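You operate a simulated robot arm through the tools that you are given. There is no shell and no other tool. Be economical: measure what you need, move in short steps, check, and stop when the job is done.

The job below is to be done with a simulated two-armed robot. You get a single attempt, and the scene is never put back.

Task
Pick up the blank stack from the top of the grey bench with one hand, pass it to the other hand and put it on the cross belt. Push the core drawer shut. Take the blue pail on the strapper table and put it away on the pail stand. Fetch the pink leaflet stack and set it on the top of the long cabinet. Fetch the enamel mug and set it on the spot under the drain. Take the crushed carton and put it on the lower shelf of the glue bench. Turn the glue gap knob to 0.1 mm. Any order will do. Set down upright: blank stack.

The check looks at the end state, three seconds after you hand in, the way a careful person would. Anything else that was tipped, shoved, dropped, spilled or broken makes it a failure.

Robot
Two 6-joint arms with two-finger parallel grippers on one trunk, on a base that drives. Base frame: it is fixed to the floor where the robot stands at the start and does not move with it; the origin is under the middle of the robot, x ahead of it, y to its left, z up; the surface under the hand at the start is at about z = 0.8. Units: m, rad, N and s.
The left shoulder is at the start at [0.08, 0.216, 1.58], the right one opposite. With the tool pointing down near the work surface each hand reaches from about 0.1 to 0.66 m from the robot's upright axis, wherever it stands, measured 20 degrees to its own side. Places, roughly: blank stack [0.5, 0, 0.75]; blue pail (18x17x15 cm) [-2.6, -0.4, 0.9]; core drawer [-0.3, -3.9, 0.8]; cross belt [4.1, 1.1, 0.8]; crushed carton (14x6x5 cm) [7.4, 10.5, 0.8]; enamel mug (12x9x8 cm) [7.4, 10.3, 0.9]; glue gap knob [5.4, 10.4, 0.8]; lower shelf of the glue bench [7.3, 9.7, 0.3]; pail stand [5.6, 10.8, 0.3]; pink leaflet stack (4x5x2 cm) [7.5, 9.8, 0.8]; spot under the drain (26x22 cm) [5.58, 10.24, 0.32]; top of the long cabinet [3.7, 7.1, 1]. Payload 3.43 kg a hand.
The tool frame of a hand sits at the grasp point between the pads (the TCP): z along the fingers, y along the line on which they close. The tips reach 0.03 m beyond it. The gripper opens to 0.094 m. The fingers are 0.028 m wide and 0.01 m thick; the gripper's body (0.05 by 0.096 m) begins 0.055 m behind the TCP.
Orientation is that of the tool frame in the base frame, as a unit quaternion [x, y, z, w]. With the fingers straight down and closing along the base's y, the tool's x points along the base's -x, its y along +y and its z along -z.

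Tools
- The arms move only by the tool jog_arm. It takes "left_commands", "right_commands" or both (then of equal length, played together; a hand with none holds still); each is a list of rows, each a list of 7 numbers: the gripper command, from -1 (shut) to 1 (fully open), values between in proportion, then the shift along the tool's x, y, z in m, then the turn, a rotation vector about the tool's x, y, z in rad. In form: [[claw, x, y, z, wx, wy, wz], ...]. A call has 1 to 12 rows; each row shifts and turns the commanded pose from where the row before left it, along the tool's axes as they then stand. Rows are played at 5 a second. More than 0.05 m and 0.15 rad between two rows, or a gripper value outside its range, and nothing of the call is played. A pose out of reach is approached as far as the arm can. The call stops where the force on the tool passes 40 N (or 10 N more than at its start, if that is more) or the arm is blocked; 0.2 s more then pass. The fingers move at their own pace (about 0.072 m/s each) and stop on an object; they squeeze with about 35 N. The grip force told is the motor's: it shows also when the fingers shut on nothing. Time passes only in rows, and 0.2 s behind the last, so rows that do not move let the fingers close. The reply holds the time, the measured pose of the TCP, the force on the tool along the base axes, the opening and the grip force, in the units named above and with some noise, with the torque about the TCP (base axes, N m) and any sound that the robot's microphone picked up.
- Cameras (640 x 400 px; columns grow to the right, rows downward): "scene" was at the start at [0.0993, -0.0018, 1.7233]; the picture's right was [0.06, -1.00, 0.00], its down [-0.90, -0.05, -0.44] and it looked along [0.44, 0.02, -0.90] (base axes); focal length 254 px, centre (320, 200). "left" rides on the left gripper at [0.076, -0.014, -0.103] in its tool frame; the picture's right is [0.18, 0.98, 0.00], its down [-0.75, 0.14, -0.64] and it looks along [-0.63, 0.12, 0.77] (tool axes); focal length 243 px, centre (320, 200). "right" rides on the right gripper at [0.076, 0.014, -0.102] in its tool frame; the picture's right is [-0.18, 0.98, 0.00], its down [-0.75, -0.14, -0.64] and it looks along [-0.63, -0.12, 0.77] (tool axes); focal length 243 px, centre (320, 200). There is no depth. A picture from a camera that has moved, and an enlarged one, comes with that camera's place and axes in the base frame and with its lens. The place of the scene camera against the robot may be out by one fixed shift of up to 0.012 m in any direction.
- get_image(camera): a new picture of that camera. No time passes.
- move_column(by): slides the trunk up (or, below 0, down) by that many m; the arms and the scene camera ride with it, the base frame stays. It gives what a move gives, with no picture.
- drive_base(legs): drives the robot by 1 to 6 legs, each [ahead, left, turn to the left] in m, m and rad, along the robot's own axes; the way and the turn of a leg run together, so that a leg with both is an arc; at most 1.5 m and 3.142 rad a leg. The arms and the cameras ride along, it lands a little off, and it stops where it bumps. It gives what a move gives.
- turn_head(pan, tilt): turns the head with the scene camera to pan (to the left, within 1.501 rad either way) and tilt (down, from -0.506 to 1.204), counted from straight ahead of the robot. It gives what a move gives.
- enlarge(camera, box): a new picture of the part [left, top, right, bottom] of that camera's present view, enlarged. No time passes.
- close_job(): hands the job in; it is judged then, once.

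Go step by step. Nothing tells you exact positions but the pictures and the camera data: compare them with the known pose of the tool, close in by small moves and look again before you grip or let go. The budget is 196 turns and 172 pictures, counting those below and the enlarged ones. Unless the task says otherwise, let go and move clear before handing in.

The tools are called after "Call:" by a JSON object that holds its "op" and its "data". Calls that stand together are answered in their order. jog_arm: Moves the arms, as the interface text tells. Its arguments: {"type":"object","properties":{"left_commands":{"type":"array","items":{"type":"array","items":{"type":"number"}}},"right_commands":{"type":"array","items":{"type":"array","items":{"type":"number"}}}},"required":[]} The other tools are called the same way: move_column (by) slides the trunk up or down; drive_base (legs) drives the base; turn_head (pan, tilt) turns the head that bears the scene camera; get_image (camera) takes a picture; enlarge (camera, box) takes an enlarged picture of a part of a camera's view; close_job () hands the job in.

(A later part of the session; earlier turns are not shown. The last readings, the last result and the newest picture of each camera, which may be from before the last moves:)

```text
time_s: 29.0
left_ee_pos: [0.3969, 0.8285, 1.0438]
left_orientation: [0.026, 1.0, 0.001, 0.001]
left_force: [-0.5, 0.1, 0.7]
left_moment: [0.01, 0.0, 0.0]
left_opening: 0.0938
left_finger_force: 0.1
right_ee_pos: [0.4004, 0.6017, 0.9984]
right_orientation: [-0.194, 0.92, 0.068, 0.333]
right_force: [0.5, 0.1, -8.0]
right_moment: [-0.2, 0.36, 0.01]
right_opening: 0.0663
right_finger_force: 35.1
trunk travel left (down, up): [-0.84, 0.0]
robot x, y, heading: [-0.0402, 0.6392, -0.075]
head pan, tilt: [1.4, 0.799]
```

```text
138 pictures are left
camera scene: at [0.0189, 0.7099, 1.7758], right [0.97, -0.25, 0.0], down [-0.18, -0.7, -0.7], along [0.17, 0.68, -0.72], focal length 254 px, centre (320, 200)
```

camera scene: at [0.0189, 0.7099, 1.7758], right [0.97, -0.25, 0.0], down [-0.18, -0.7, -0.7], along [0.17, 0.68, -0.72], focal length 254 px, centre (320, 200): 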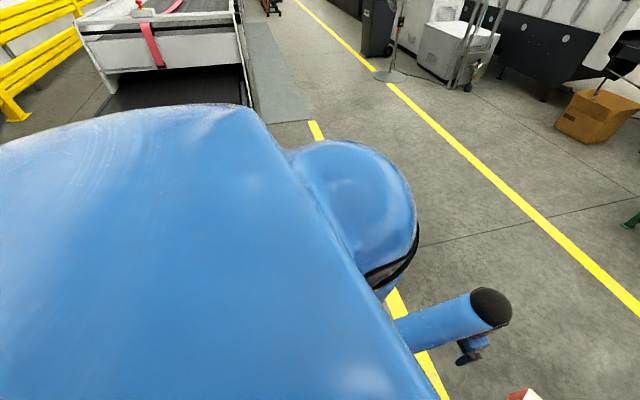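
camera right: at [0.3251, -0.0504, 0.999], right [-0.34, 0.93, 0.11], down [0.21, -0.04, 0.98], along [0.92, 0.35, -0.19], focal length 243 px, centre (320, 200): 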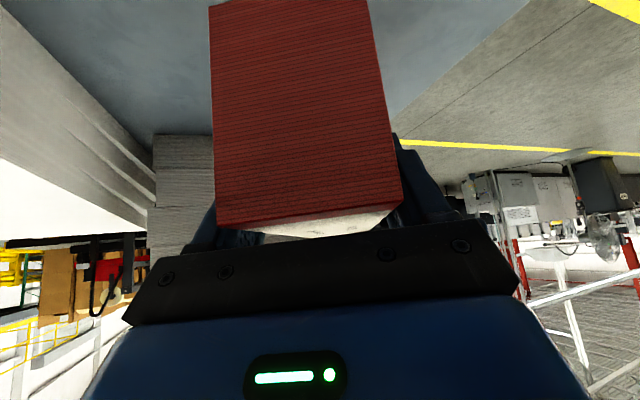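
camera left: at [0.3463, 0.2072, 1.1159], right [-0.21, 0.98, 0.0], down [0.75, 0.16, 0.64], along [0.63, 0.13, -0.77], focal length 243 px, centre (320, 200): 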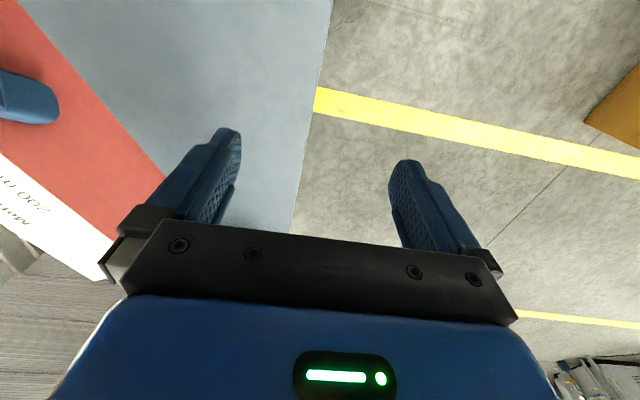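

I can't see beside the base because of the torso. I'll turn the left wrist so its camera looks left and down.

Call:
{"op": "jog_arm", "data": {"left_commands": [[1, 0, 0, 0, 0, 0, -0.14], [1, 0, 0, 0, 0, 0, -0.14], [1, 0, 0, 0, 0, 0, -0.14], [1, 0, 0, 0, 0, 0, -0.14], [1, 0, 0, 0, 0, 0, -0.14], [1, 0, 0, 0, 0, 0, -0.14], [1, 0, 0, 0, 0, 0, -0.14], [1, 0, 0, 0, 0, 0, -0.14], [1, 0, 0, 0, 0, 0, -0.14], [1, 0, 0, 0, 0, 0, -0.14]]}}

Call:
{"op": "get_image", "data": {"camera": "left"}}

Call:
{"op": "turn_head", "data": {"pan": 0.8, "tilt": 1.1}}

Call:
{"op": "get_image", "data": {"camera": "scene"}}

```text
time_s: 31.2
left_ee_pos: [0.3984, 0.8288, 1.0418]
left_orientation: [-0.625, 0.781, -0.001, 0.001]
left_force: [-0.3, -0.4, -0.2]
left_moment: [0.0, -0.02, 0.04]
left_opening: 0.0942
left_finger_force: 0.1
right_ee_pos: [0.3995, 0.6006, 0.9977]
right_orientation: [-0.195, 0.92, 0.069, 0.333]
right_force: [-0.4, -0.4, -7.4]
right_moment: [-0.18, 0.36, 0.01]
right_opening: 0.0662
right_finger_force: 35.3
trunk travel left (down, up): [-0.84, 0.0]
robot x, y, heading: [-0.0423, 0.6404, -0.078]
head pan, tilt: [1.4, 0.799]
```

```text
137 pictures are left
camera left: at [0.3963, 0.7517, 1.1457], right [-1.0, 0.03, 0.0], down [0.02, 0.77, 0.64], along [0.02, 0.64, -0.77], focal length 243 px, centre (320, 200)
```

left: 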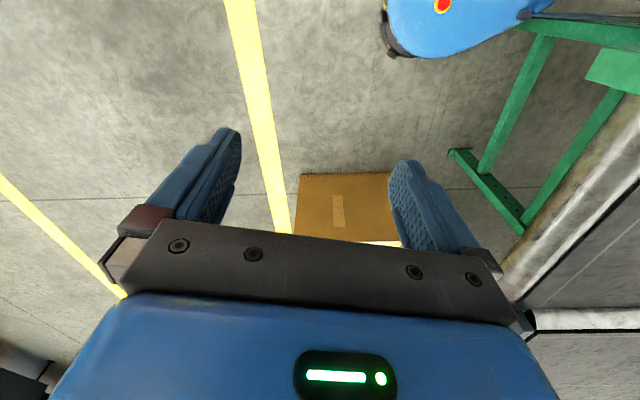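

```text
time_s: 32.2
left_ee_pos: [0.3978, 0.8292, 1.0423]
left_orientation: [-0.624, 0.782, 0.0, 0.001]
left_force: [-0.4, 0.0, 0.8]
left_moment: [0.01, 0.0, 0.0]
left_opening: 0.0938
left_finger_force: 0.1
right_ee_pos: [0.3995, 0.6014, 0.9993]
right_orientation: [-0.194, 0.92, 0.068, 0.333]
right_force: [0.9, -0.1, -7.1]
right_moment: [-0.17, 0.39, -0.01]
right_opening: 0.0664
right_finger_force: 34.7
trunk travel left (down, up): [-0.84, 0.0]
robot x, y, heading: [-0.0395, 0.6369, -0.075]
head pan, tilt: [0.799, 1.1]
```

```text
136 pictures are left
camera scene: at [0.0461, 0.6732, 1.754], right [0.66, -0.75, 0.0], down [-0.67, -0.59, -0.45], along [0.34, 0.3, -0.89], focal length 254 px, centre (320, 200)
```

scene: 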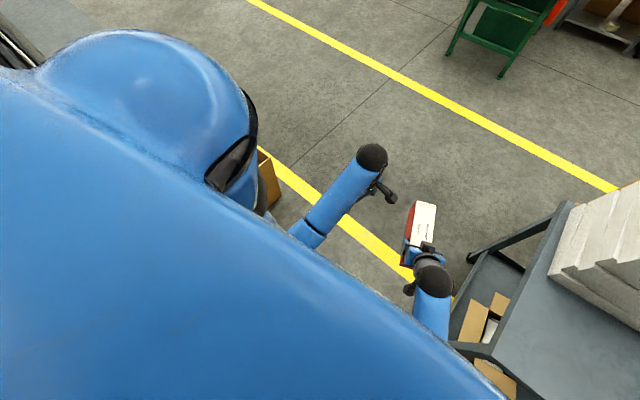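

A green conveyor end stands to the left-rear and stopped the base; it appears heavy and unmoved. I'll ease off to the right, go forward past the bench and then over to the belt.

Call:
{"op": "drive_base", "data": {"legs": [[0.02, -0.04, 0], [0.4, 0, 0.077], [0.6, 0.05, 0], [0.8, 0.55, 0], [0.7, 0.05, 0]]}}

Call:
{"op": "turn_head", "data": {"pan": 0, "tilt": 0.8}}

Call:
{"op": "get_image", "data": {"camera": "scene"}}

```text
time_s: 46.4
left_ee_pos: [2.9278, 1.4096, 1.044]
left_orientation: [-0.637, 0.771, -0.001, 0.002]
left_force: [-0.5, 0.2, -0.2]
left_moment: [0.02, -0.01, -0.02]
left_opening: 0.094
left_finger_force: 0.1
right_ee_pos: [2.9385, 1.1836, 0.9992]
right_orientation: [-0.209, 0.917, 0.074, 0.332]
right_force: [-0.2, 0.3, -7.9]
right_moment: [-0.16, 0.3, 0.0]
right_opening: 0.0666
right_finger_force: 34.8
trunk travel left (down, up): [-0.84, 0.0]
robot x, y, heading: [2.5003, 1.2043, -0.041]
head pan, tilt: [0.799, 1.1]
```

```text
time_s: 47.5
left_ee_pos: [2.9303, 1.4086, 1.0423]
left_orientation: [-0.637, 0.771, 0.0, 0.002]
left_force: [1.1, 0.1, -0.5]
left_moment: [-0.02, -0.02, 0.03]
left_opening: 0.0941
left_finger_force: 0.0
right_ee_pos: [2.9378, 1.1823, 0.9979]
right_orientation: [-0.209, 0.918, 0.073, 0.33]
right_force: [-0.8, 1.0, -6.9]
right_moment: [-0.19, 0.35, 0.02]
right_opening: 0.0663
right_finger_force: 35.2
trunk travel left (down, up): [-0.84, 0.0]
robot x, y, heading: [2.4993, 1.205, -0.044]
head pan, tilt: [0.0, 0.799]
```

```text
135 pictures are left
camera scene: at [2.6177, 1.1958, 1.7757], right [-0.04, -1.0, 0.0], down [-0.72, 0.03, -0.7], along [0.7, -0.03, -0.72], focal length 254 px, centre (320, 200)
```

scene: 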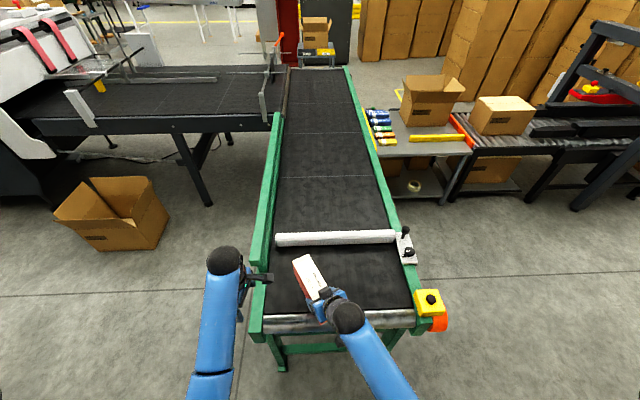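

The block is already over the belt's near end. A white hold-down roller crosses at about x 3.27, so I'll place the block in front of it, with its centre near x 3.14. First I drive 10 cm closer.

Call:
{"op": "drive_base", "data": {"legs": [[0.1, 0.0, 0.04]]}}

Call:
{"op": "get_image", "data": {"camera": "scene"}}

Call:
{"op": "get_image", "data": {"camera": "left"}}

Call:
{"op": "get_image", "data": {"camera": "right"}}

```text
time_s: 48.6
left_ee_pos: [3.0115, 1.4263, 1.0463]
left_orientation: [-0.653, 0.757, -0.002, 0.004]
left_force: [-0.7, -0.7, -0.3]
left_moment: [0.01, -0.04, -0.01]
left_opening: 0.0942
left_finger_force: 0.1
right_ee_pos: [3.0311, 1.1996, 1.0015]
right_orientation: [-0.23, 0.911, 0.08, 0.332]
right_force: [-0.1, 0.6, -6.9]
right_moment: [-0.16, 0.32, -0.03]
right_opening: 0.0666
right_finger_force: 34.8
trunk travel left (down, up): [-0.84, 0.0]
robot x, y, heading: [2.5964, 1.2008, 0.001]
head pan, tilt: [0.0, 0.799]
```

```text
134 pictures are left
camera scene: at [2.7034, 1.1979, 1.7768], right [0.0, -1.0, 0.0], down [-0.71, 0.0, -0.7], along [0.7, 0.0, -0.71], focal length 254 px, centre (320, 200)
```

scene: 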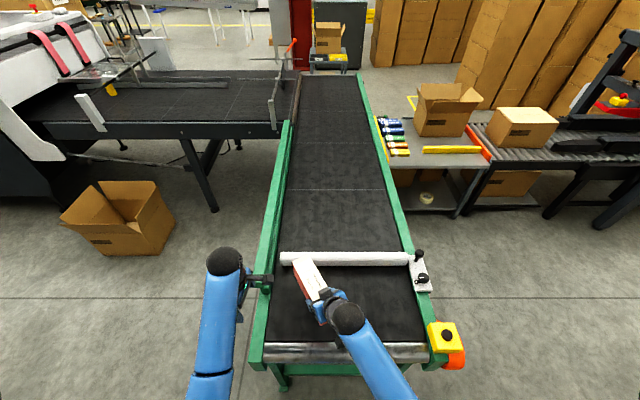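

```text
133 pictures are left
camera left: at [3.0145, 1.3485, 1.149], right [-1.0, -0.04, -0.01], down [-0.04, 0.76, 0.64], along [-0.02, 0.64, -0.77], focal length 243 px, centre (320, 200)
```

left: 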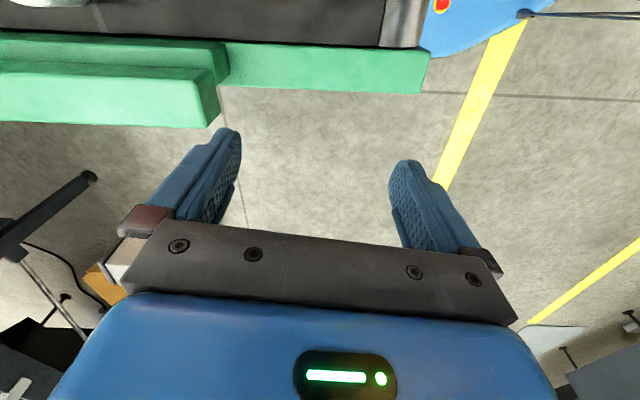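

```text
132 pictures are left
camera right: at [2.9145, 1.1525, 1.0308], right [-0.34, 0.93, 0.11], down [0.21, -0.04, 0.98], along [0.92, 0.35, -0.18], focal length 243 px, centre (320, 200)
```

right: 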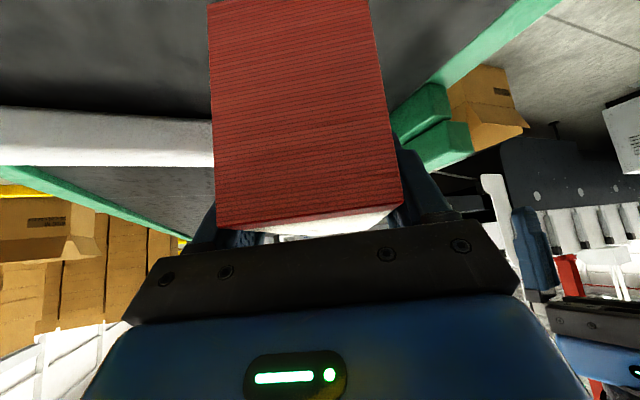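

The space before the roller is about 24 cm, so I'll turn the block more across the belt for margin, then shift it to the middle.

Call:
{"op": "jog_arm", "data": {"right_commands": [[-1, 0, 0, 0, -0.0945, 0, -0.1126], [-1, 0, 0, 0, -0.0945, 0, -0.1126], [-1, 0, 0, 0, -0.0945, 0, -0.1126], [-1, 0, 0, 0, -0.0945, 0, -0.1126], [-1, 0.0077, -0.0311, -0.0065, 0, 0, 0], [-1, 0.0077, -0.0311, -0.0065, 0, 0, 0], [-1, 0.0077, -0.0311, -0.0065, 0, 0, 0], [-1, 0, 0, 0, 0, 0, 0]]}}

Call:
{"op": "get_image", "data": {"camera": "scene"}}

Call:
{"op": "get_image", "data": {"camera": "right"}}

```text
time_s: 50.4
left_ee_pos: [3.0195, 1.4249, 1.0431]
left_orientation: [-0.653, 0.757, 0.001, 0.001]
left_force: [0.6, -0.2, 0.3]
left_moment: [-0.03, 0.01, 0.0]
left_opening: 0.094
left_finger_force: 0.1
right_ee_pos: [3.1058, 1.1275, 0.9967]
right_orientation: [-0.484, 0.808, 0.173, 0.29]
right_force: [0.8, 0.3, -8.0]
right_moment: [-0.28, 0.19, -0.02]
right_opening: 0.0662
right_finger_force: 34.9
trunk travel left (down, up): [-0.84, 0.0]
robot x, y, heading: [2.5973, 1.2045, 0.001]
head pan, tilt: [0.0, 0.799]
```

```text
131 pictures are left
camera scene: at [2.7167, 1.1985, 1.7757], right [0.0, -1.0, 0.0], down [-0.72, 0.0, -0.7], along [0.7, 0.0, -0.72], focal length 254 px, centre (320, 200)
```

scene: 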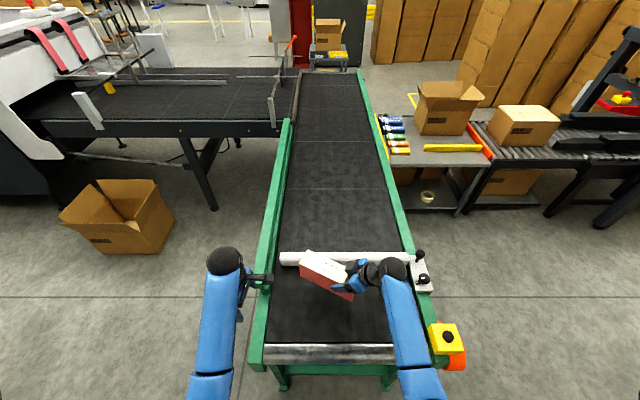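

```text
130 pictures are left
camera right: at [3.0348, 1.0243, 1.0285], right [-0.8, 0.59, 0.12], down [0.21, 0.09, 0.97], along [0.56, 0.8, -0.19], focal length 243 px, centre (320, 200)
```

right: 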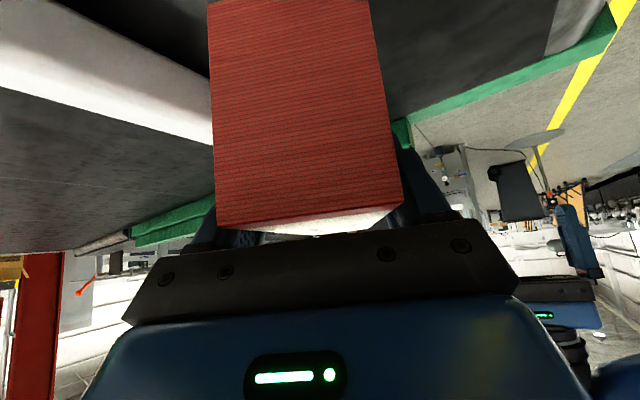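

The block is centred between the roller and the belt end. I'll lower it most of the way, then in small steps until it touches.

Call:
{"op": "jog_arm", "data": {"right_commands": [[-1, 0.0246, 0.0133, 0.0186, 0, 0, 0], [-1, 0.0193, 0, 0.023, 0, 0, 0], [-1, 0.0129, 0, 0.0153, 0, 0, 0], [-1, 0, 0, 0, 0, 0, 0]]}}

Call:
{"op": "get_image", "data": {"camera": "right"}}

Call:
{"op": "enlarge", "data": {"camera": "scene", "box": [240, 220, 460, 380]}}

```text
time_s: 51.4
left_ee_pos: [3.0171, 1.4247, 1.0429]
left_orientation: [-0.654, 0.757, -0.001, 0.001]
left_force: [0.2, 0.2, -0.5]
left_moment: [0.0, 0.01, 0.01]
left_opening: 0.094
left_finger_force: 0.1
right_ee_pos: [3.0912, 1.1274, 0.9206]
right_orientation: [-0.482, 0.807, 0.173, 0.295]
right_force: [0.3, -0.8, 28.6]
right_moment: [0.36, 1.02, 0.27]
right_opening: 0.0662
right_finger_force: 35.1
trunk travel left (down, up): [-0.84, 0.0]
robot x, y, heading: [2.5966, 1.2019, -0.001]
head pan, tilt: [0.0, 0.799]
```

```text
129 pictures are left
camera right: at [3.0198, 1.0236, 0.9495], right [-0.8, 0.59, 0.11], down [0.2, 0.08, 0.98], along [0.57, 0.8, -0.18], focal length 243 px, centre (320, 200)
```

right: 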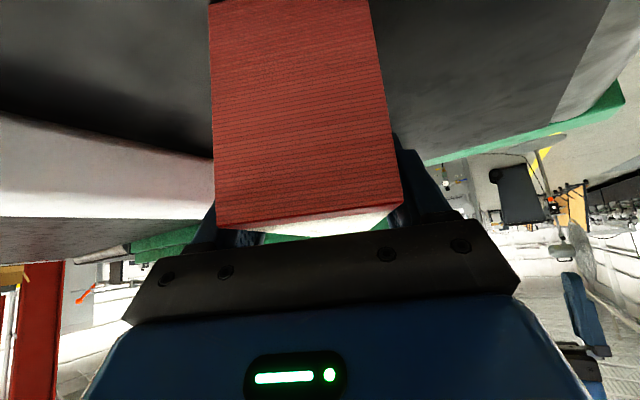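

```text
2.50 times, centred on (350, 300) of scene
camera zoom: at [2.7122, 1.1985, 1.7766], right [0.0, -1.0, 0.0], down [-0.72, 0.0, -0.7], along [0.7, 0.0, -0.72], focal length 635 px, centre (245, -50)
```

zoom: 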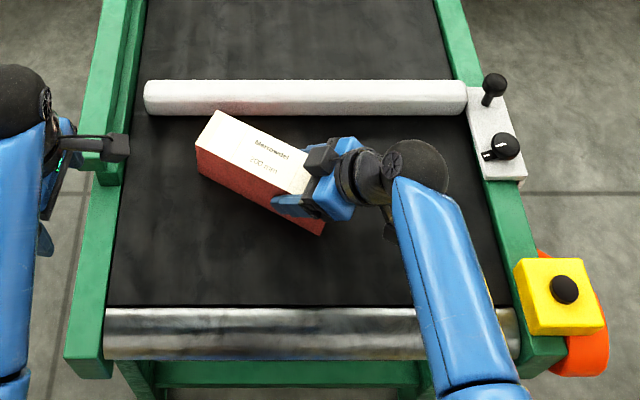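

The block is resting flat on the belt: about 36 N of contact, under the grip. I'll ease up 5 mm and then open.

Call:
{"op": "jog_arm", "data": {"right_commands": [[-1, -0.0045, 0, -0.0054, 0, 0, 0], [-1, 0, 0, 0, 0, 0, 0]]}}

```text
time_s: 52.0
left_ee_pos: [3.0182, 1.4258, 1.0415]
left_orientation: [-0.654, 0.757, 0.001, 0.001]
left_force: [0.6, -0.1, -0.2]
left_moment: [-0.02, 0.02, 0.02]
left_opening: 0.0941
left_finger_force: 0.0
right_ee_pos: [3.0879, 1.1277, 0.9215]
right_orientation: [-0.484, 0.808, 0.175, 0.287]
right_force: [-0.1, 0.1, -7.5]
right_moment: [-0.34, 0.2, -0.02]
right_opening: 0.0662
right_finger_force: 35.0
trunk travel left (down, up): [-0.84, 0.0]
robot x, y, heading: [2.5939, 1.2049, -0.002]
head pan, tilt: [0.0, 0.799]
```

It's now just free, so I'll lower 3 mm to touch and open.

Call:
{"op": "jog_arm", "data": {"right_commands": [[-1, 0.0018, 0, 0.0022, 0, 0, 0], [-1, 0, 0, 0, 0, 0, 0], [0.2, 0, 0, 0, 0, 0, 0], [1, 0, 0, 0, 0, 0, 0], [1, 0, 0, 0, 0, 0, 0], [1, 0, 0, 0, 0, 0, 0]]}}

Call:
{"op": "get_image", "data": {"camera": "right"}}

```text
time_s: 53.4
left_ee_pos: [3.0192, 1.4255, 1.042]
left_orientation: [-0.654, 0.757, 0.0, 0.001]
left_force: [0.0, 0.7, 0.0]
left_moment: [0.0, 0.0, -0.01]
left_opening: 0.0941
left_finger_force: 0.0
right_ee_pos: [3.0912, 1.1274, 0.9213]
right_orientation: [-0.483, 0.808, 0.173, 0.29]
right_force: [-0.7, 0.2, 0.2]
right_moment: [-0.01, 0.04, -0.01]
right_opening: 0.094
right_finger_force: 0.0
trunk travel left (down, up): [-0.84, 0.0]
robot x, y, heading: [2.5971, 1.2037, -0.002]
head pan, tilt: [0.0, 0.799]
```

```text
127 pictures are left
camera right: at [3.0198, 1.0241, 0.9519], right [-0.8, 0.59, 0.12], down [0.21, 0.09, 0.97], along [0.56, 0.8, -0.19], focal length 243 px, centre (320, 200)
```

right: 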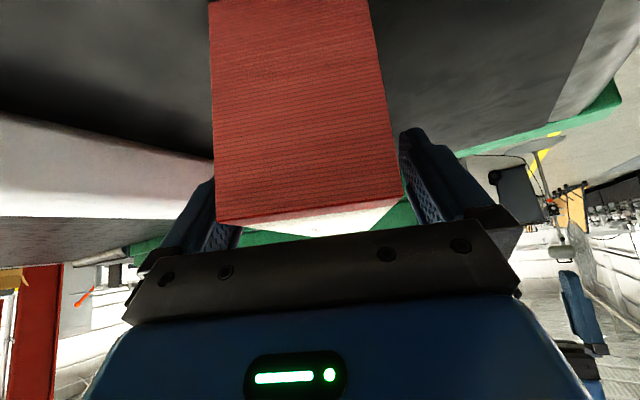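

Released and standing. I'll retract the right hand straight back along its own axis.

Call:
{"op": "jog_arm", "data": {"right_commands": [[1, 0, 0.003, -0.03, 0, 0, 0], [1, 0, 0, -0.04, 0, 0, 0], [1, 0, 0, -0.04, 0, 0, 0], [1, 0, -0.03, -0.03, 0, 0, 0], [1, 0, 0, 0, 0, 0, 0]]}}

Call:
{"op": "enlarge", "data": {"camera": "scene", "box": [240, 220, 460, 380]}}

```text
time_s: 54.6
left_ee_pos: [3.0193, 1.4259, 1.0423]
left_orientation: [-0.653, 0.757, -0.001, 0.001]
left_force: [-0.2, 0.6, -0.4]
left_moment: [-0.01, -0.04, -0.06]
left_opening: 0.094
left_finger_force: 0.1
right_ee_pos: [3.0704, 1.0383, 1.0305]
right_orientation: [-0.484, 0.807, 0.175, 0.289]
right_force: [-0.2, 0.2, 1.0]
right_moment: [-0.02, -0.01, 0.0]
right_opening: 0.0939
right_finger_force: 0.0
trunk travel left (down, up): [-0.84, 0.0]
robot x, y, heading: [2.5966, 1.2034, 0.004]
head pan, tilt: [0.0, 0.799]
```

```text
2.50 times, centred on (350, 300) of scene
camera zoom: at [2.7158, 1.1981, 1.7758], right [0.0, -1.0, 0.0], down [-0.72, 0.0, -0.7], along [0.7, 0.0, -0.72], focal length 635 px, centre (245, -50)
```

zoom: 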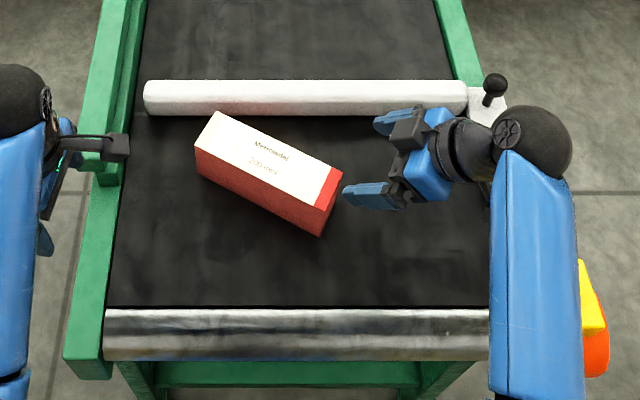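

The blank stack sits flat on the belt. Next I back away, tuck the arms, and turn round towards the pail and the drawer.

Call:
{"op": "drive_base", "data": {"legs": [[-0.8, 0, 0], [0, 0, 1.57], [0, 0, 1.57]]}}

Call:
{"op": "jog_arm", "data": {"right_commands": [[1, 0, 0, 0, 0.0945, 0, 0.1126], [1, 0, 0, 0, 0.0945, 0, 0.1126], [1, 0, 0, 0, 0.0945, 0, 0.1126], [1, 0, 0, 0, 0.0945, 0, 0.1126], [1, 0, 0, 0, 0.0945, 0, 0.1126], [1, 0, 0, 0, 0.0945, 0, 0.1126], [1, 0, 0, 0, 0.0945, 0, 0.1126], [1, 0, 0, 0, 0, 0.14, 0], [1, 0, 0, 0, 0, 0.14, 0], [1, 0, 0, 0, 0, 0.14, 0], [1, 0, 0, 0, 0, 0.14, 0], [1, 0, 0, 0, 0, 0.14, 0]], "left_commands": [[1, 0, 0, 0, 0, 0, 0.14], [1, 0, 0, 0, 0, 0, 0.14], [1, 0, 0, 0, 0, 0, 0.14], [1, 0, 0, 0, 0, 0, 0.14], [1, 0, 0, 0, 0, 0, 0.14], [1, 0, 0, 0, 0, 0, 0.14], [1, 0, 0, 0, 0, 0, 0.14], [1, 0, 0, 0, 0, 0, 0.14], [1, 0, 0, 0, 0, 0, 0.14], [1, 0, 0, 0, 0, 0, 0.14], [1, 0, 0, 0, 0, 0, 0], [1, 0, 0, 0, 0, 0, 0]]}}

Call:
{"op": "turn_head", "data": {"pan": 0, "tilt": 0.5}}

Call:
{"op": "get_image", "data": {"camera": "scene"}}

```text
time_s: 66.4
left_ee_pos: [1.3795, 1.0033, 1.0426]
left_orientation: [0.771, 0.637, -0.001, 0.0]
left_force: [0.5, 0.1, 0.4]
left_moment: [0.0, 0.0, -0.02]
left_opening: 0.094
left_finger_force: 0.1
right_ee_pos: [1.3462, 1.393, 1.0306]
right_orientation: [0.818, 0.465, -0.295, 0.168]
right_force: [0.3, 0.0, 0.2]
right_moment: [0.02, 0.0, -0.03]
right_opening: 0.094
right_finger_force: 0.1
trunk travel left (down, up): [-0.84, 0.0]
robot x, y, heading: [1.8087, 1.2075, 3.095]
head pan, tilt: [0.0, 0.799]
```

```text
time_s: 69.0
left_ee_pos: [1.3796, 1.0022, 1.0414]
left_orientation: [1.0, -0.01, -0.001, 0.001]
left_force: [0.0, -0.5, -0.2]
left_moment: [0.0, 0.0, 0.03]
left_opening: 0.0938
left_finger_force: 0.1
right_ee_pos: [1.3444, 1.3916, 1.0305]
right_orientation: [1.0, 0.003, 0.006, -0.003]
right_force: [0.3, 0.8, -0.1]
right_moment: [-0.01, -0.01, 0.0]
right_opening: 0.0943
right_finger_force: 0.0
trunk travel left (down, up): [-0.84, 0.0]
robot x, y, heading: [1.8104, 1.2064, 3.099]
head pan, tilt: [0.0, 0.799]
```

```text
time_s: 69.8
left_ee_pos: [1.3806, 1.0018, 1.0426]
left_orientation: [1.0, -0.009, -0.002, 0.001]
left_force: [-0.1, 0.0, -0.3]
left_moment: [0.0, -0.03, 0.01]
left_opening: 0.0941
left_finger_force: 0.1
right_ee_pos: [1.3441, 1.392, 1.0295]
right_orientation: [1.0, 0.002, 0.002, -0.004]
right_force: [-0.7, 0.2, 0.1]
right_moment: [0.02, 0.01, 0.01]
right_opening: 0.0939
right_finger_force: 0.1
trunk travel left (down, up): [-0.84, 0.0]
robot x, y, heading: [1.8089, 1.2052, 3.1]
head pan, tilt: [0.0, 0.499]
```

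```text
125 pictures are left
camera scene: at [1.6964, 1.2055, 1.8017], right [0.04, 1.0, 0.0], down [0.48, -0.02, -0.88], along [-0.88, 0.04, -0.48], focal length 254 px, centre (320, 200)
```

scene: 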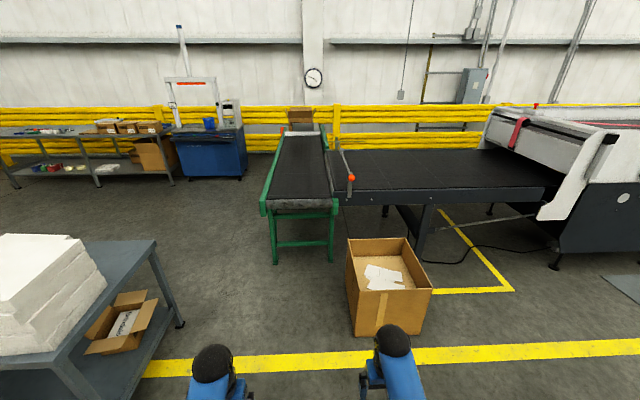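

I can see the blue strapper table with the small blue pail under the strapping arch. I'll drive diagonally through the gap toward it and stop about 1 m short.

Call:
{"op": "drive_base", "data": {"legs": [[0, 0, 0.04], [1.11, 0.6, 0], [0.5, 0.13, 0], [0.6, 0.35, 0], [1.0, 0.45, 0]]}}

Call:
{"op": "get_image", "data": {"camera": "scene"}}

```text
time_s: 78.6
left_ee_pos: [-0.0675, 0.2322, 1.0432]
left_orientation: [0.997, 0.076, -0.004, 0.0]
left_force: [0.0, -0.3, 0.3]
left_moment: [-0.01, 0.07, 0.01]
left_opening: 0.0941
left_finger_force: 0.0
right_ee_pos: [-0.1679, 0.6109, 1.0348]
right_orientation: [0.996, 0.088, -0.001, -0.003]
right_force: [-0.2, -0.9, 0.4]
right_moment: [-0.02, 0.07, 0.0]
right_opening: 0.0941
right_finger_force: 0.0
trunk travel left (down, up): [-0.84, 0.0]
robot x, y, heading: [0.3149, 0.5073, -3.012]
head pan, tilt: [0.0, 0.499]
stopped in leg 3: the robot was blocked; the commanded pose is now the measured one
```

```text
124 pictures are left
camera scene: at [0.2151, 0.4849, 1.803], right [-0.13, 0.99, 0.0], down [0.47, 0.06, -0.88], along [-0.88, -0.11, -0.47], focal length 254 px, centre (320, 200)
```

scene: 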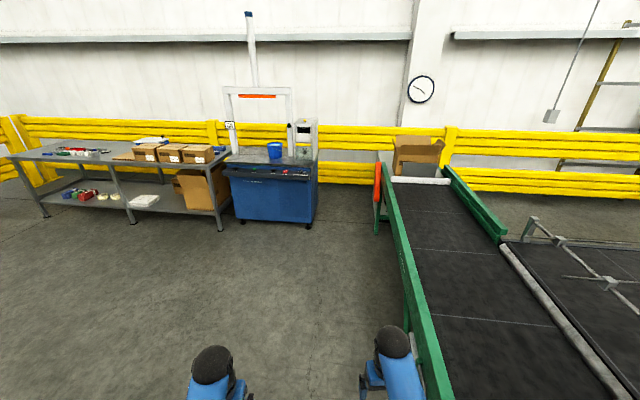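

Blocked again, probably by the bench on my left. I'll look before moving.

Call:
{"op": "turn_head", "data": {"pan": 1.4, "tilt": 0.9}}

Call:
{"op": "get_image", "data": {"camera": "scene"}}

Call:
{"op": "get_image", "data": {"camera": "left"}}

Call:
{"op": "get_image", "data": {"camera": "right"}}

```text
time_s: 80.2
left_ee_pos: [-0.0768, 0.2336, 1.0415]
left_orientation: [0.997, 0.076, 0.0, 0.001]
left_force: [-0.1, 1.5, -0.2]
left_moment: [0.0, -0.03, 0.02]
left_opening: 0.0943
left_finger_force: 0.0
right_ee_pos: [-0.1772, 0.6125, 1.0305]
right_orientation: [0.996, 0.089, 0.004, -0.004]
right_force: [0.3, 0.3, -0.1]
right_moment: [-0.02, 0.04, 0.02]
right_opening: 0.094
right_finger_force: 0.1
trunk travel left (down, up): [-0.84, 0.0]
robot x, y, heading: [0.3126, 0.5096, -3.01]
head pan, tilt: [1.4, 0.901]
```

```text
123 pictures are left
camera scene: at [0.2848, 0.4224, 1.7679], right [-1.0, 0.05, 0.0], down [0.04, 0.78, -0.62], along [-0.03, -0.62, -0.78], focal length 254 px, centre (320, 200)
```

scene: 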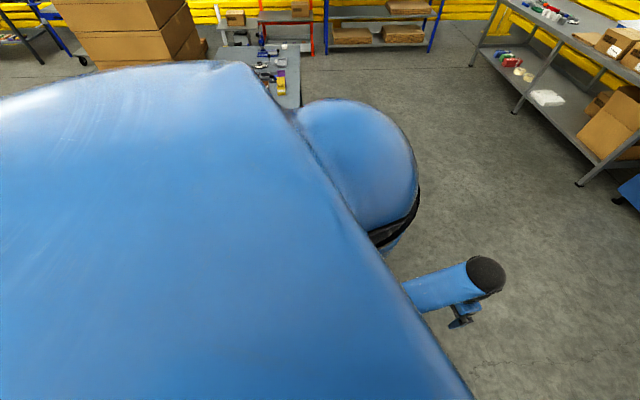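

```text
122 pictures are left
camera left: at [-0.0032, 0.2601, 1.1446], right [0.33, -0.94, 0.0], down [-0.72, -0.25, 0.64], along [-0.61, -0.21, -0.77], focal length 243 px, centre (320, 200)
```

left: 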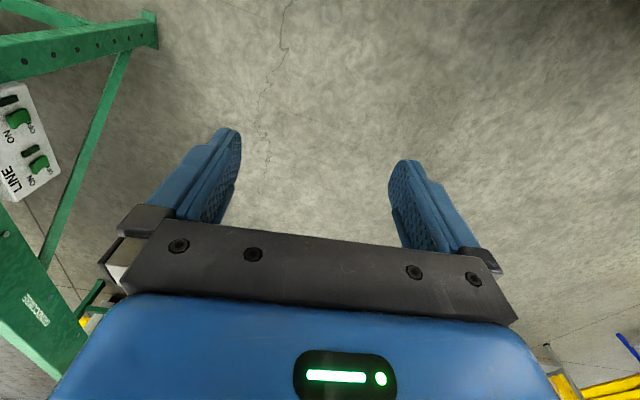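

```text
121 pictures are left
camera right: at [-0.1012, 0.6094, 1.1328], right [-0.01, -1.0, -0.01], down [-0.77, 0.0, 0.64], along [-0.64, 0.01, -0.77], focal length 243 px, centre (320, 200)
```

right: 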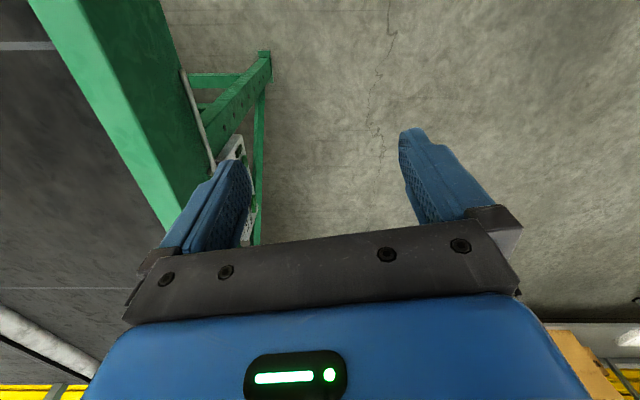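

My left side is against the bench edge. I'll slide right, straighten, go straight past the bench corner, and then angle toward the strapper table.

Call:
{"op": "drive_base", "data": {"legs": [[0, -0.07, 0], [0, 0, -0.13], [0.34, 0, 0]]}}

Call:
{"op": "turn_head", "data": {"pan": 0, "tilt": 0.6}}

```text
time_s: 83.6
left_ee_pos: [-0.4539, 0.3608, 1.0428]
left_orientation: [1.0, 0.009, -0.002, 0.001]
left_force: [0.2, 0.6, 0.6]
left_moment: [-0.01, 0.04, 0.01]
left_opening: 0.0939
left_finger_force: 0.0
right_ee_pos: [-0.5036, 0.748, 1.031]
right_orientation: [1.0, 0.021, 0.003, -0.003]
right_force: [0.2, -0.5, -0.3]
right_moment: [-0.02, 0.03, 0.02]
right_opening: 0.0939
right_finger_force: 0.0
trunk travel left (down, up): [-0.84, 0.0]
robot x, y, heading: [-0.0338, 0.5782, 3.139]
head pan, tilt: [1.4, 0.901]
```

```text
time_s: 85.1
left_ee_pos: [-0.4566, 0.3601, 1.0416]
left_orientation: [1.0, 0.009, 0.0, 0.001]
left_force: [-0.7, -0.2, -0.7]
left_moment: [0.01, 0.01, -0.01]
left_opening: 0.0941
left_finger_force: 0.1
right_ee_pos: [-0.5064, 0.7479, 1.0307]
right_orientation: [1.0, 0.021, 0.003, -0.004]
right_force: [0.6, 0.0, -0.2]
right_moment: [-0.01, 0.01, 0.0]
right_opening: 0.0938
right_finger_force: 0.1
trunk travel left (down, up): [-0.84, 0.0]
robot x, y, heading: [-0.0293, 0.5784, 3.138]
head pan, tilt: [0.0, 0.6]
```

Clear. Now I move left to the start lane and on to the strapper table.

Call:
{"op": "drive_base", "data": {"legs": [[0.04, 0.55, 0], [1.1, 0.35, 0], [0.5, 0.05, 0]]}}

Call:
{"op": "get_image", "data": {"camera": "scene"}}

```text
time_s: 96.3
left_ee_pos: [-2.0903, -0.5596, 1.0427]
left_orientation: [1.0, 0.0, -0.002, 0.002]
left_force: [-0.3, -0.6, -0.1]
left_moment: [-0.05, -0.01, 0.03]
left_opening: 0.094
left_finger_force: 0.0
right_ee_pos: [-2.1317, -0.1701, 1.0317]
right_orientation: [1.0, 0.012, 0.003, -0.003]
right_force: [1.7, -0.2, -0.3]
right_moment: [-0.01, 0.01, -0.01]
right_opening: 0.0938
right_finger_force: 0.0
trunk travel left (down, up): [-0.84, 0.0]
robot x, y, heading: [-1.6647, -0.3495, 3.119]
head pan, tilt: [0.0, 0.6]
```

```text
120 pictures are left
camera scene: at [-1.7744, -0.3504, 1.793], right [0.03, 1.0, 0.0], down [0.56, -0.01, -0.83], along [-0.83, 0.02, -0.56], focal length 254 px, centre (320, 200)
```

scene: 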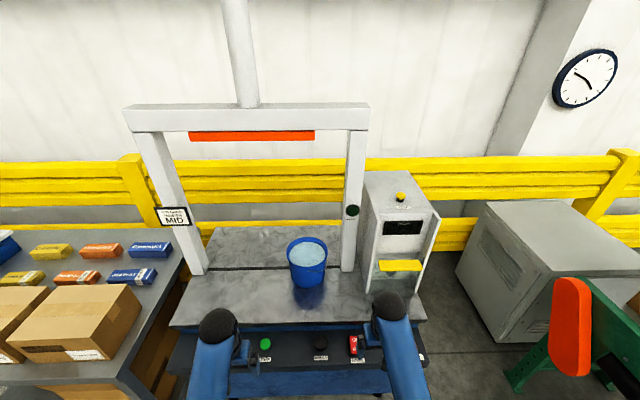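

The pail is at about pixel (308, 262) and appears to hold something. I'll look closer at its rim, handle and contents.

Call:
{"op": "enlarge", "data": {"camera": "scene", "box": [260, 215, 360, 330]}}

Call:
{"op": "get_image", "data": {"camera": "right"}}

Call:
{"op": "get_image", "data": {"camera": "left"}}

```text
3.48 times, centred on (310, 272) of scene
camera zoom: at [-1.7744, -0.3504, 1.793], right [0.03, 1.0, 0.0], down [0.56, -0.01, -0.83], along [-0.83, 0.02, -0.56], focal length 884 px, centre (355, -52)
```

zoom: 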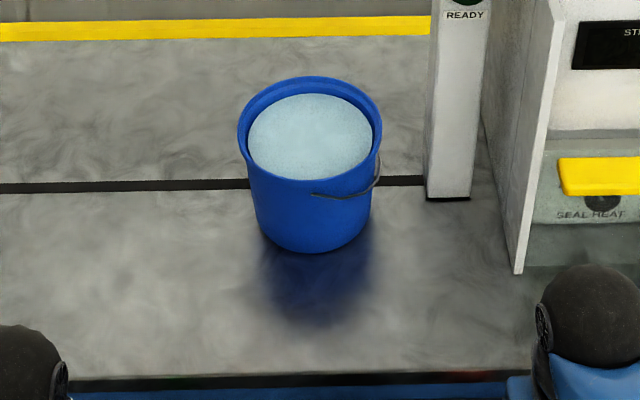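

```text
118 pictures are left
camera right: at [-2.0566, -0.1845, 1.1339], right [-0.16, -0.99, -0.01], down [-0.76, 0.12, 0.64], along [-0.63, 0.11, -0.77], focal length 243 px, centre (320, 200)
```

right: 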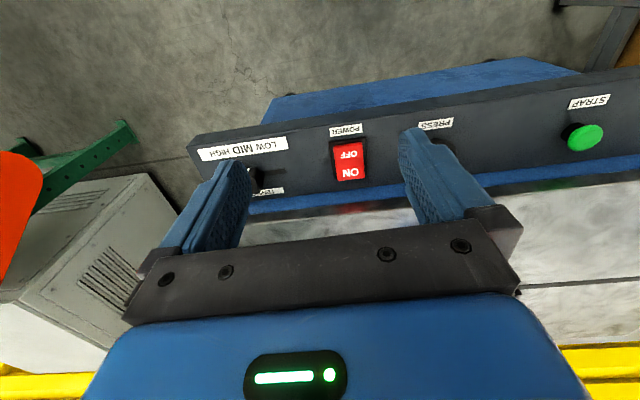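

```text
117 pictures are left
camera left: at [-2.0126, -0.5445, 1.1456], right [0.18, -0.98, 0.0], down [-0.75, -0.14, 0.64], along [-0.63, -0.12, -0.76], focal length 243 px, centre (320, 200)
```

left: 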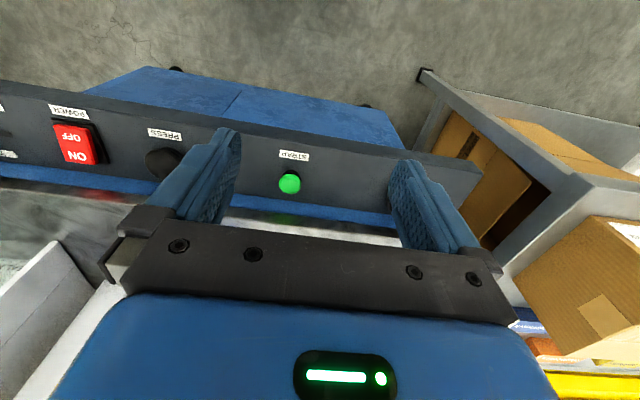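

The pail is full nearly to the brim and has a bail lying on its right side, so it will need both hands on the rim. I'll therefore shut the core drawer first with a free hand, so I back off and turn toward it.

Call:
{"op": "drive_base", "data": {"legs": [[-0.5, 0, 0], [0, 0, 1.57]]}}

Call:
{"op": "turn_head", "data": {"pan": 0, "tilt": 0.4}}

Call:
{"op": "get_image", "data": {"camera": "scene"}}

```text
time_s: 103.1
left_ee_pos: [-0.9399, -0.782, 1.0427]
left_orientation: [0.703, 0.711, 0.0, 0.002]
left_force: [0.7, 0.0, 0.1]
left_moment: [-0.01, -0.04, 0.02]
left_opening: 0.0941
left_finger_force: 0.1
right_ee_pos: [-1.3282, -0.8293, 1.0296]
right_orientation: [0.694, 0.72, -0.001, -0.005]
right_force: [-0.1, 0.1, 0.4]
right_moment: [-0.01, -0.04, -0.05]
right_opening: 0.094
right_finger_force: 0.1
trunk travel left (down, up): [-0.84, 0.0]
robot x, y, heading: [-1.1571, -0.3579, -1.583]
head pan, tilt: [0.0, 0.6]
```

```text
time_s: 103.8
left_ee_pos: [-0.9398, -0.783, 1.0423]
left_orientation: [0.703, 0.711, -0.001, 0.001]
left_force: [0.0, -0.2, 0.0]
left_moment: [0.01, 0.0, 0.02]
left_opening: 0.0943
left_finger_force: 0.1
right_ee_pos: [-1.3279, -0.8295, 1.0298]
right_orientation: [0.694, 0.72, 0.0, -0.006]
right_force: [0.7, 0.5, -0.7]
right_moment: [0.01, -0.01, 0.02]
right_opening: 0.094
right_finger_force: 0.0
trunk travel left (down, up): [-0.84, 0.0]
robot x, y, heading: [-1.1556, -0.3626, -1.585]
head pan, tilt: [0.0, 0.4]
```

```text
116 pictures are left
camera scene: at [-1.1505, -0.4873, 1.8109], right [-1.0, 0.01, 0.0], down [0.01, 0.39, -0.92], along [-0.01, -0.92, -0.39], focal length 254 px, centre (320, 200)
```

scene: 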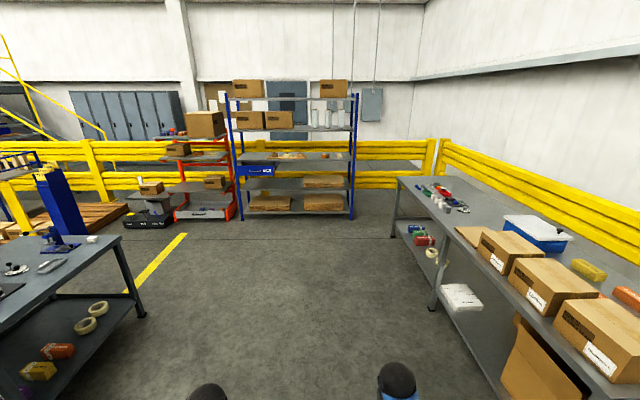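

The blue rack ahead has the drawer at pixel (257, 170), which matches [-0.3, -3.9, 0.8]. I'll drive closer, to about y -3.1 in front of it.

Call:
{"op": "drive_base", "data": {"legs": [[1.3, 0.4, 0.014], [0.95, 0.4, 0]]}}

Call:
{"op": "turn_head", "data": {"pan": 0, "tilt": 0.7}}

Call:
{"op": "get_image", "data": {"camera": "scene"}}

```text
time_s: 115.6
left_ee_pos: [-0.2115, -3.0701, 1.0424]
left_orientation: [0.713, 0.701, 0.0, 0.001]
left_force: [-0.3, 0.4, -0.1]
left_moment: [-0.01, -0.04, 0.0]
left_opening: 0.0942
left_finger_force: 0.1
right_ee_pos: [-0.6008, -3.1055, 1.031]
right_orientation: [0.703, 0.711, 0.0, -0.005]
right_force: [-0.4, 1.0, -0.6]
right_moment: [-0.02, 0.0, -0.02]
right_opening: 0.0942
right_finger_force: 0.0
trunk travel left (down, up): [-0.84, 0.0]
robot x, y, heading: [-0.4168, -2.6414, -1.611]
head pan, tilt: [0.0, 0.4]
```

```text
time_s: 116.4
left_ee_pos: [-0.2104, -3.0714, 1.0419]
left_orientation: [0.713, 0.701, 0.001, 0.001]
left_force: [-0.5, -1.4, 0.1]
left_moment: [0.0, 0.01, 0.02]
left_opening: 0.0941
left_finger_force: 0.1
right_ee_pos: [-0.6009, -3.1073, 1.0303]
right_orientation: [0.703, 0.711, 0.0, -0.006]
right_force: [0.4, 0.5, 0.0]
right_moment: [0.01, -0.06, 0.0]
right_opening: 0.094
right_finger_force: 0.0
trunk travel left (down, up): [-0.84, 0.0]
robot x, y, heading: [-0.4178, -2.6421, -1.611]
head pan, tilt: [0.0, 0.7]
```

```text
115 pictures are left
camera scene: at [-0.4141, -2.7623, 1.7841], right [-1.0, 0.04, 0.0], down [0.03, 0.64, -0.77], along [-0.03, -0.76, -0.64], focal length 254 px, centre (320, 200)
```

scene: 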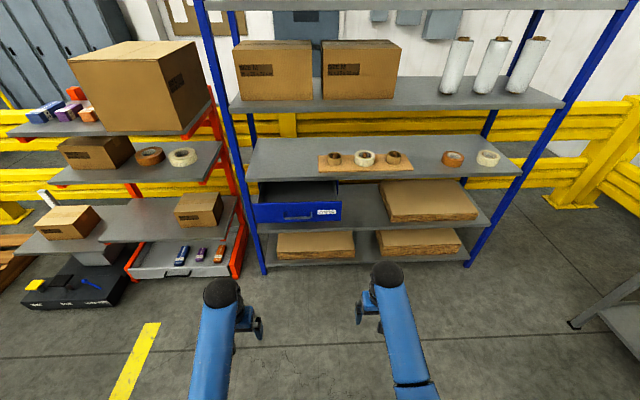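

The drawer is open, with its front at about y -3.84 and x from -0.08 to -0.52. I'll tilt the left hand to point forward with the fingers closed, lower the trunk and drive closer.

Call:
{"op": "jog_arm", "data": {"left_commands": [[-1, 0, 0, 0, 0, -0.14, 0], [-1, 0, 0, 0, 0, -0.14, 0], [-1, 0, 0, 0, 0, -0.14, 0], [-1, 0, 0, 0, 0, -0.14, 0], [-1, 0, 0, 0, 0, -0.14, 0], [-1, 0, 0, 0, 0, -0.14, 0], [-1, 0, 0, 0, 0, -0.14, 0], [-1, 0, 0, 0, 0, -0.14, 0], [-1, 0, 0, 0, 0, -0.14, 0], [-1, 0, 0, 0, 0, -0.14, 0]]}}

Call:
{"op": "drive_base", "data": {"legs": [[0.35, 0.08, 0.04]]}}

Call:
{"op": "get_image", "data": {"camera": "scene"}}

Call:
{"op": "get_image", "data": {"camera": "left"}}

```text
time_s: 118.6
left_ee_pos: [-0.2154, -3.0711, 1.041]
left_orientation: [0.557, 0.54, -0.454, 0.439]
left_force: [-0.1, -0.7, 0.4]
left_moment: [0.01, 0.02, -0.01]
left_opening: 0.0
left_finger_force: 33.2
right_ee_pos: [-0.6016, -3.1088, 1.03]
right_orientation: [0.703, 0.711, 0.001, -0.006]
right_force: [0.0, 0.4, 0.6]
right_moment: [0.03, 0.0, -0.03]
right_opening: 0.094
right_finger_force: 0.1
trunk travel left (down, up): [-0.84, 0.0]
robot x, y, heading: [-0.4158, -2.6425, -1.609]
head pan, tilt: [0.0, 0.7]
```

```text
time_s: 120.9
left_ee_pos: [-0.1251, -3.4126, 1.043]
left_orientation: [0.545, 0.551, -0.445, 0.449]
left_force: [-0.4, -0.3, 0.7]
left_moment: [-0.02, -0.02, 0.0]
left_opening: 0.0
left_finger_force: 33.3
right_ee_pos: [-0.5096, -3.4641, 1.0314]
right_orientation: [0.688, 0.726, 0.0, -0.003]
right_force: [0.0, 0.9, 0.0]
right_moment: [0.02, 0.01, 0.02]
right_opening: 0.0943
right_finger_force: 0.0
trunk travel left (down, up): [-0.84, 0.0]
robot x, y, heading: [-0.34, -2.9877, -1.568]
head pan, tilt: [0.0, 0.7]
```

```text
114 pictures are left
camera scene: at [-0.3372, -3.1096, 1.7844], right [-1.0, 0.0, 0.0], down [0.0, 0.64, -0.77], along [0.0, -0.77, -0.64], focal length 254 px, centre (320, 200)
```

scene: 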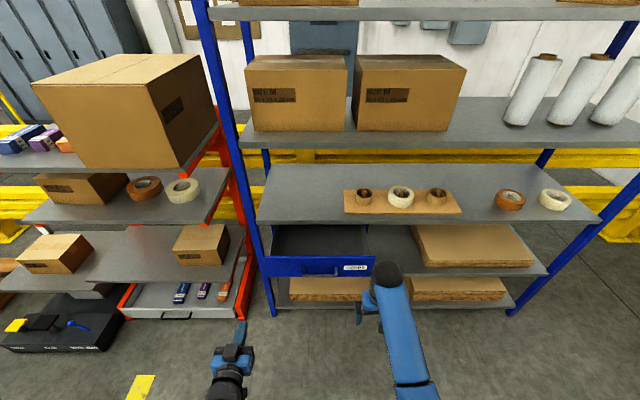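

```text
113 pictures are left
camera left: at [-0.1392, -3.2958, 0.9893], right [0.98, 0.05, -0.18], down [0.14, 0.48, 0.87], along [0.13, -0.88, 0.46], focal length 243 px, centre (320, 200)
```

left: 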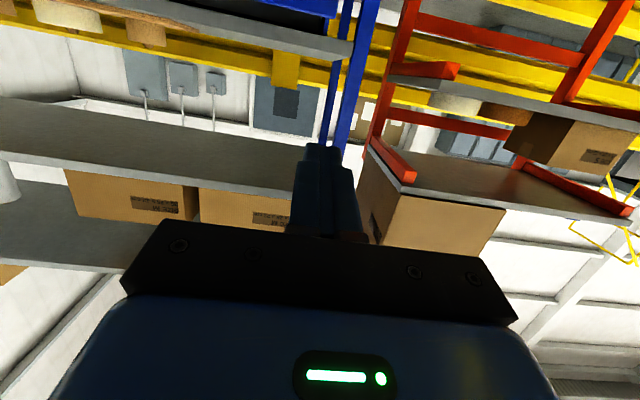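

By triangulation the drawer front is at y about -3.84 and z from 0.70 to 0.84, centred at x -0.32. I'll lower the trunk and line up the left fist with its centre.

Call:
{"op": "move_column", "data": {"by": -0.25}}

Call:
{"op": "drive_base", "data": {"legs": [[0.3, -0.18, 0]]}}

Call:
{"op": "get_image", "data": {"camera": "scene"}}

Call:
{"op": "get_image", "data": {"camera": "left"}}

```text
time_s: 123.5
left_ee_pos: [-0.1244, -3.4134, 0.7921]
left_orientation: [0.545, 0.552, -0.444, 0.449]
left_force: [-0.3, 0.1, 0.2]
left_moment: [-0.02, -0.02, -0.03]
left_opening: 0.0002
left_finger_force: 33.1
right_ee_pos: [-0.5072, -3.4656, 0.7802]
right_orientation: [0.688, 0.725, 0.0, -0.005]
right_force: [-1.0, -0.8, -0.2]
right_moment: [-0.01, -0.02, 0.0]
right_opening: 0.0941
right_finger_force: 0.1
trunk travel left (down, up): [-0.59, 0.25]
robot x, y, heading: [-0.3469, -2.9968, -1.569]
head pan, tilt: [0.0, 0.7]
```

```text
time_s: 125.8
left_ee_pos: [-0.3065, -3.7208, 0.7917]
left_orientation: [0.547, 0.549, -0.447, 0.446]
left_force: [-0.8, -0.4, 0.1]
left_moment: [-0.01, -0.01, -0.02]
left_opening: 0.0
left_finger_force: 33.2
right_ee_pos: [-0.693, -3.7688, 0.7788]
right_orientation: [0.692, 0.721, 0.0, -0.005]
right_force: [0.4, 0.6, 0.4]
right_moment: [-0.02, 0.0, 0.03]
right_opening: 0.094
right_finger_force: 0.1
trunk travel left (down, up): [-0.59, 0.25]
robot x, y, heading: [-0.5221, -3.2982, -1.582]
head pan, tilt: [0.0, 0.7]
```

```text
112 pictures are left
camera scene: at [-0.517, -3.4176, 1.5342], right [-1.0, 0.01, 0.0], down [0.01, 0.64, -0.77], along [-0.01, -0.77, -0.64], focal length 254 px, centre (320, 200)
```

scene: 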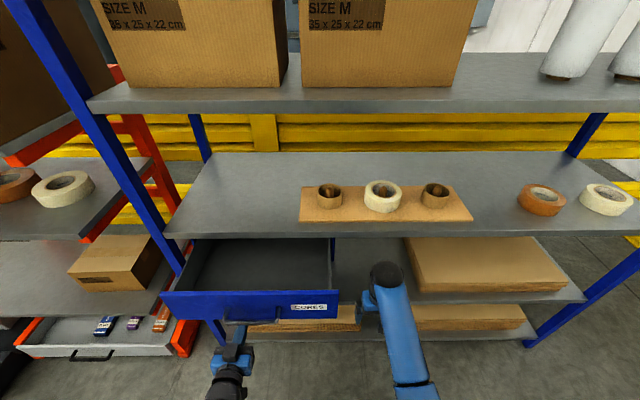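

```text
111 pictures are left
camera left: at [-0.3216, -3.604, 0.7385], right [0.98, 0.04, -0.18], down [0.14, 0.48, 0.87], along [0.12, -0.88, 0.46], focal length 243 px, centre (320, 200)
```

left: 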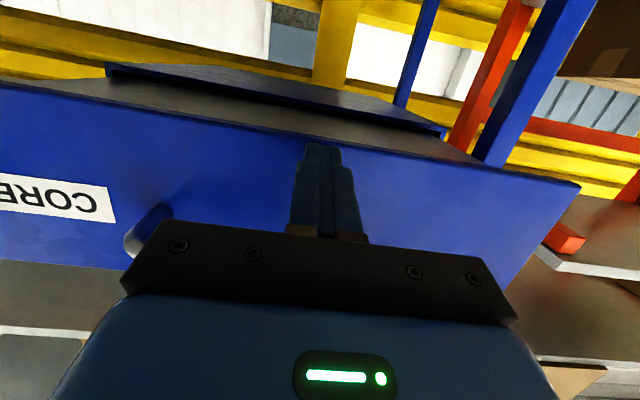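

The fist is in front of the drawer face, level with its upper half. I'll push forward in steps.

Call:
{"op": "jog_arm", "data": {"left_commands": [[-1, -0.0068, 0, 0.0394, 0, 0, 0], [-1, -0.0068, 0, 0.0394, 0, 0, 0], [-1, -0.0051, 0, 0.0295, 0, 0, 0], [-1, -0.0051, 0, 0.0295, 0, 0, 0], [-1, -0.0051, 0, 0.0295, 0, 0, 0], [-1, 0, 0, 0, 0, 0, 0]]}}

Call:
{"op": "get_image", "data": {"camera": "scene"}}

```text
time_s: 127.2
left_ee_pos: [-0.3083, -3.8925, 0.7848]
left_orientation: [0.547, 0.55, -0.446, 0.447]
left_force: [0.2, 0.3, 0.0]
left_moment: [0.0, 0.0, -0.02]
left_opening: 0.0
left_finger_force: 32.9
right_ee_pos: [-0.6941, -3.7677, 0.7801]
right_orientation: [0.692, 0.722, 0.0, -0.005]
right_force: [-0.1, 0.2, -0.6]
right_moment: [0.04, -0.03, 0.01]
right_opening: 0.0941
right_finger_force: 0.0
trunk travel left (down, up): [-0.59, 0.25]
robot x, y, heading: [-0.5265, -3.3017, -1.582]
head pan, tilt: [0.0, 0.7]
```

```text
110 pictures are left
camera scene: at [-0.5176, -3.4178, 1.5341], right [-1.0, 0.01, 0.0], down [0.01, 0.64, -0.77], along [-0.01, -0.77, -0.64], focal length 254 px, centre (320, 200)
```

scene: 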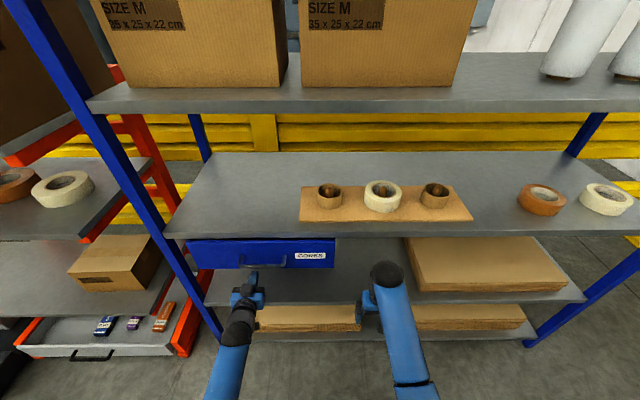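

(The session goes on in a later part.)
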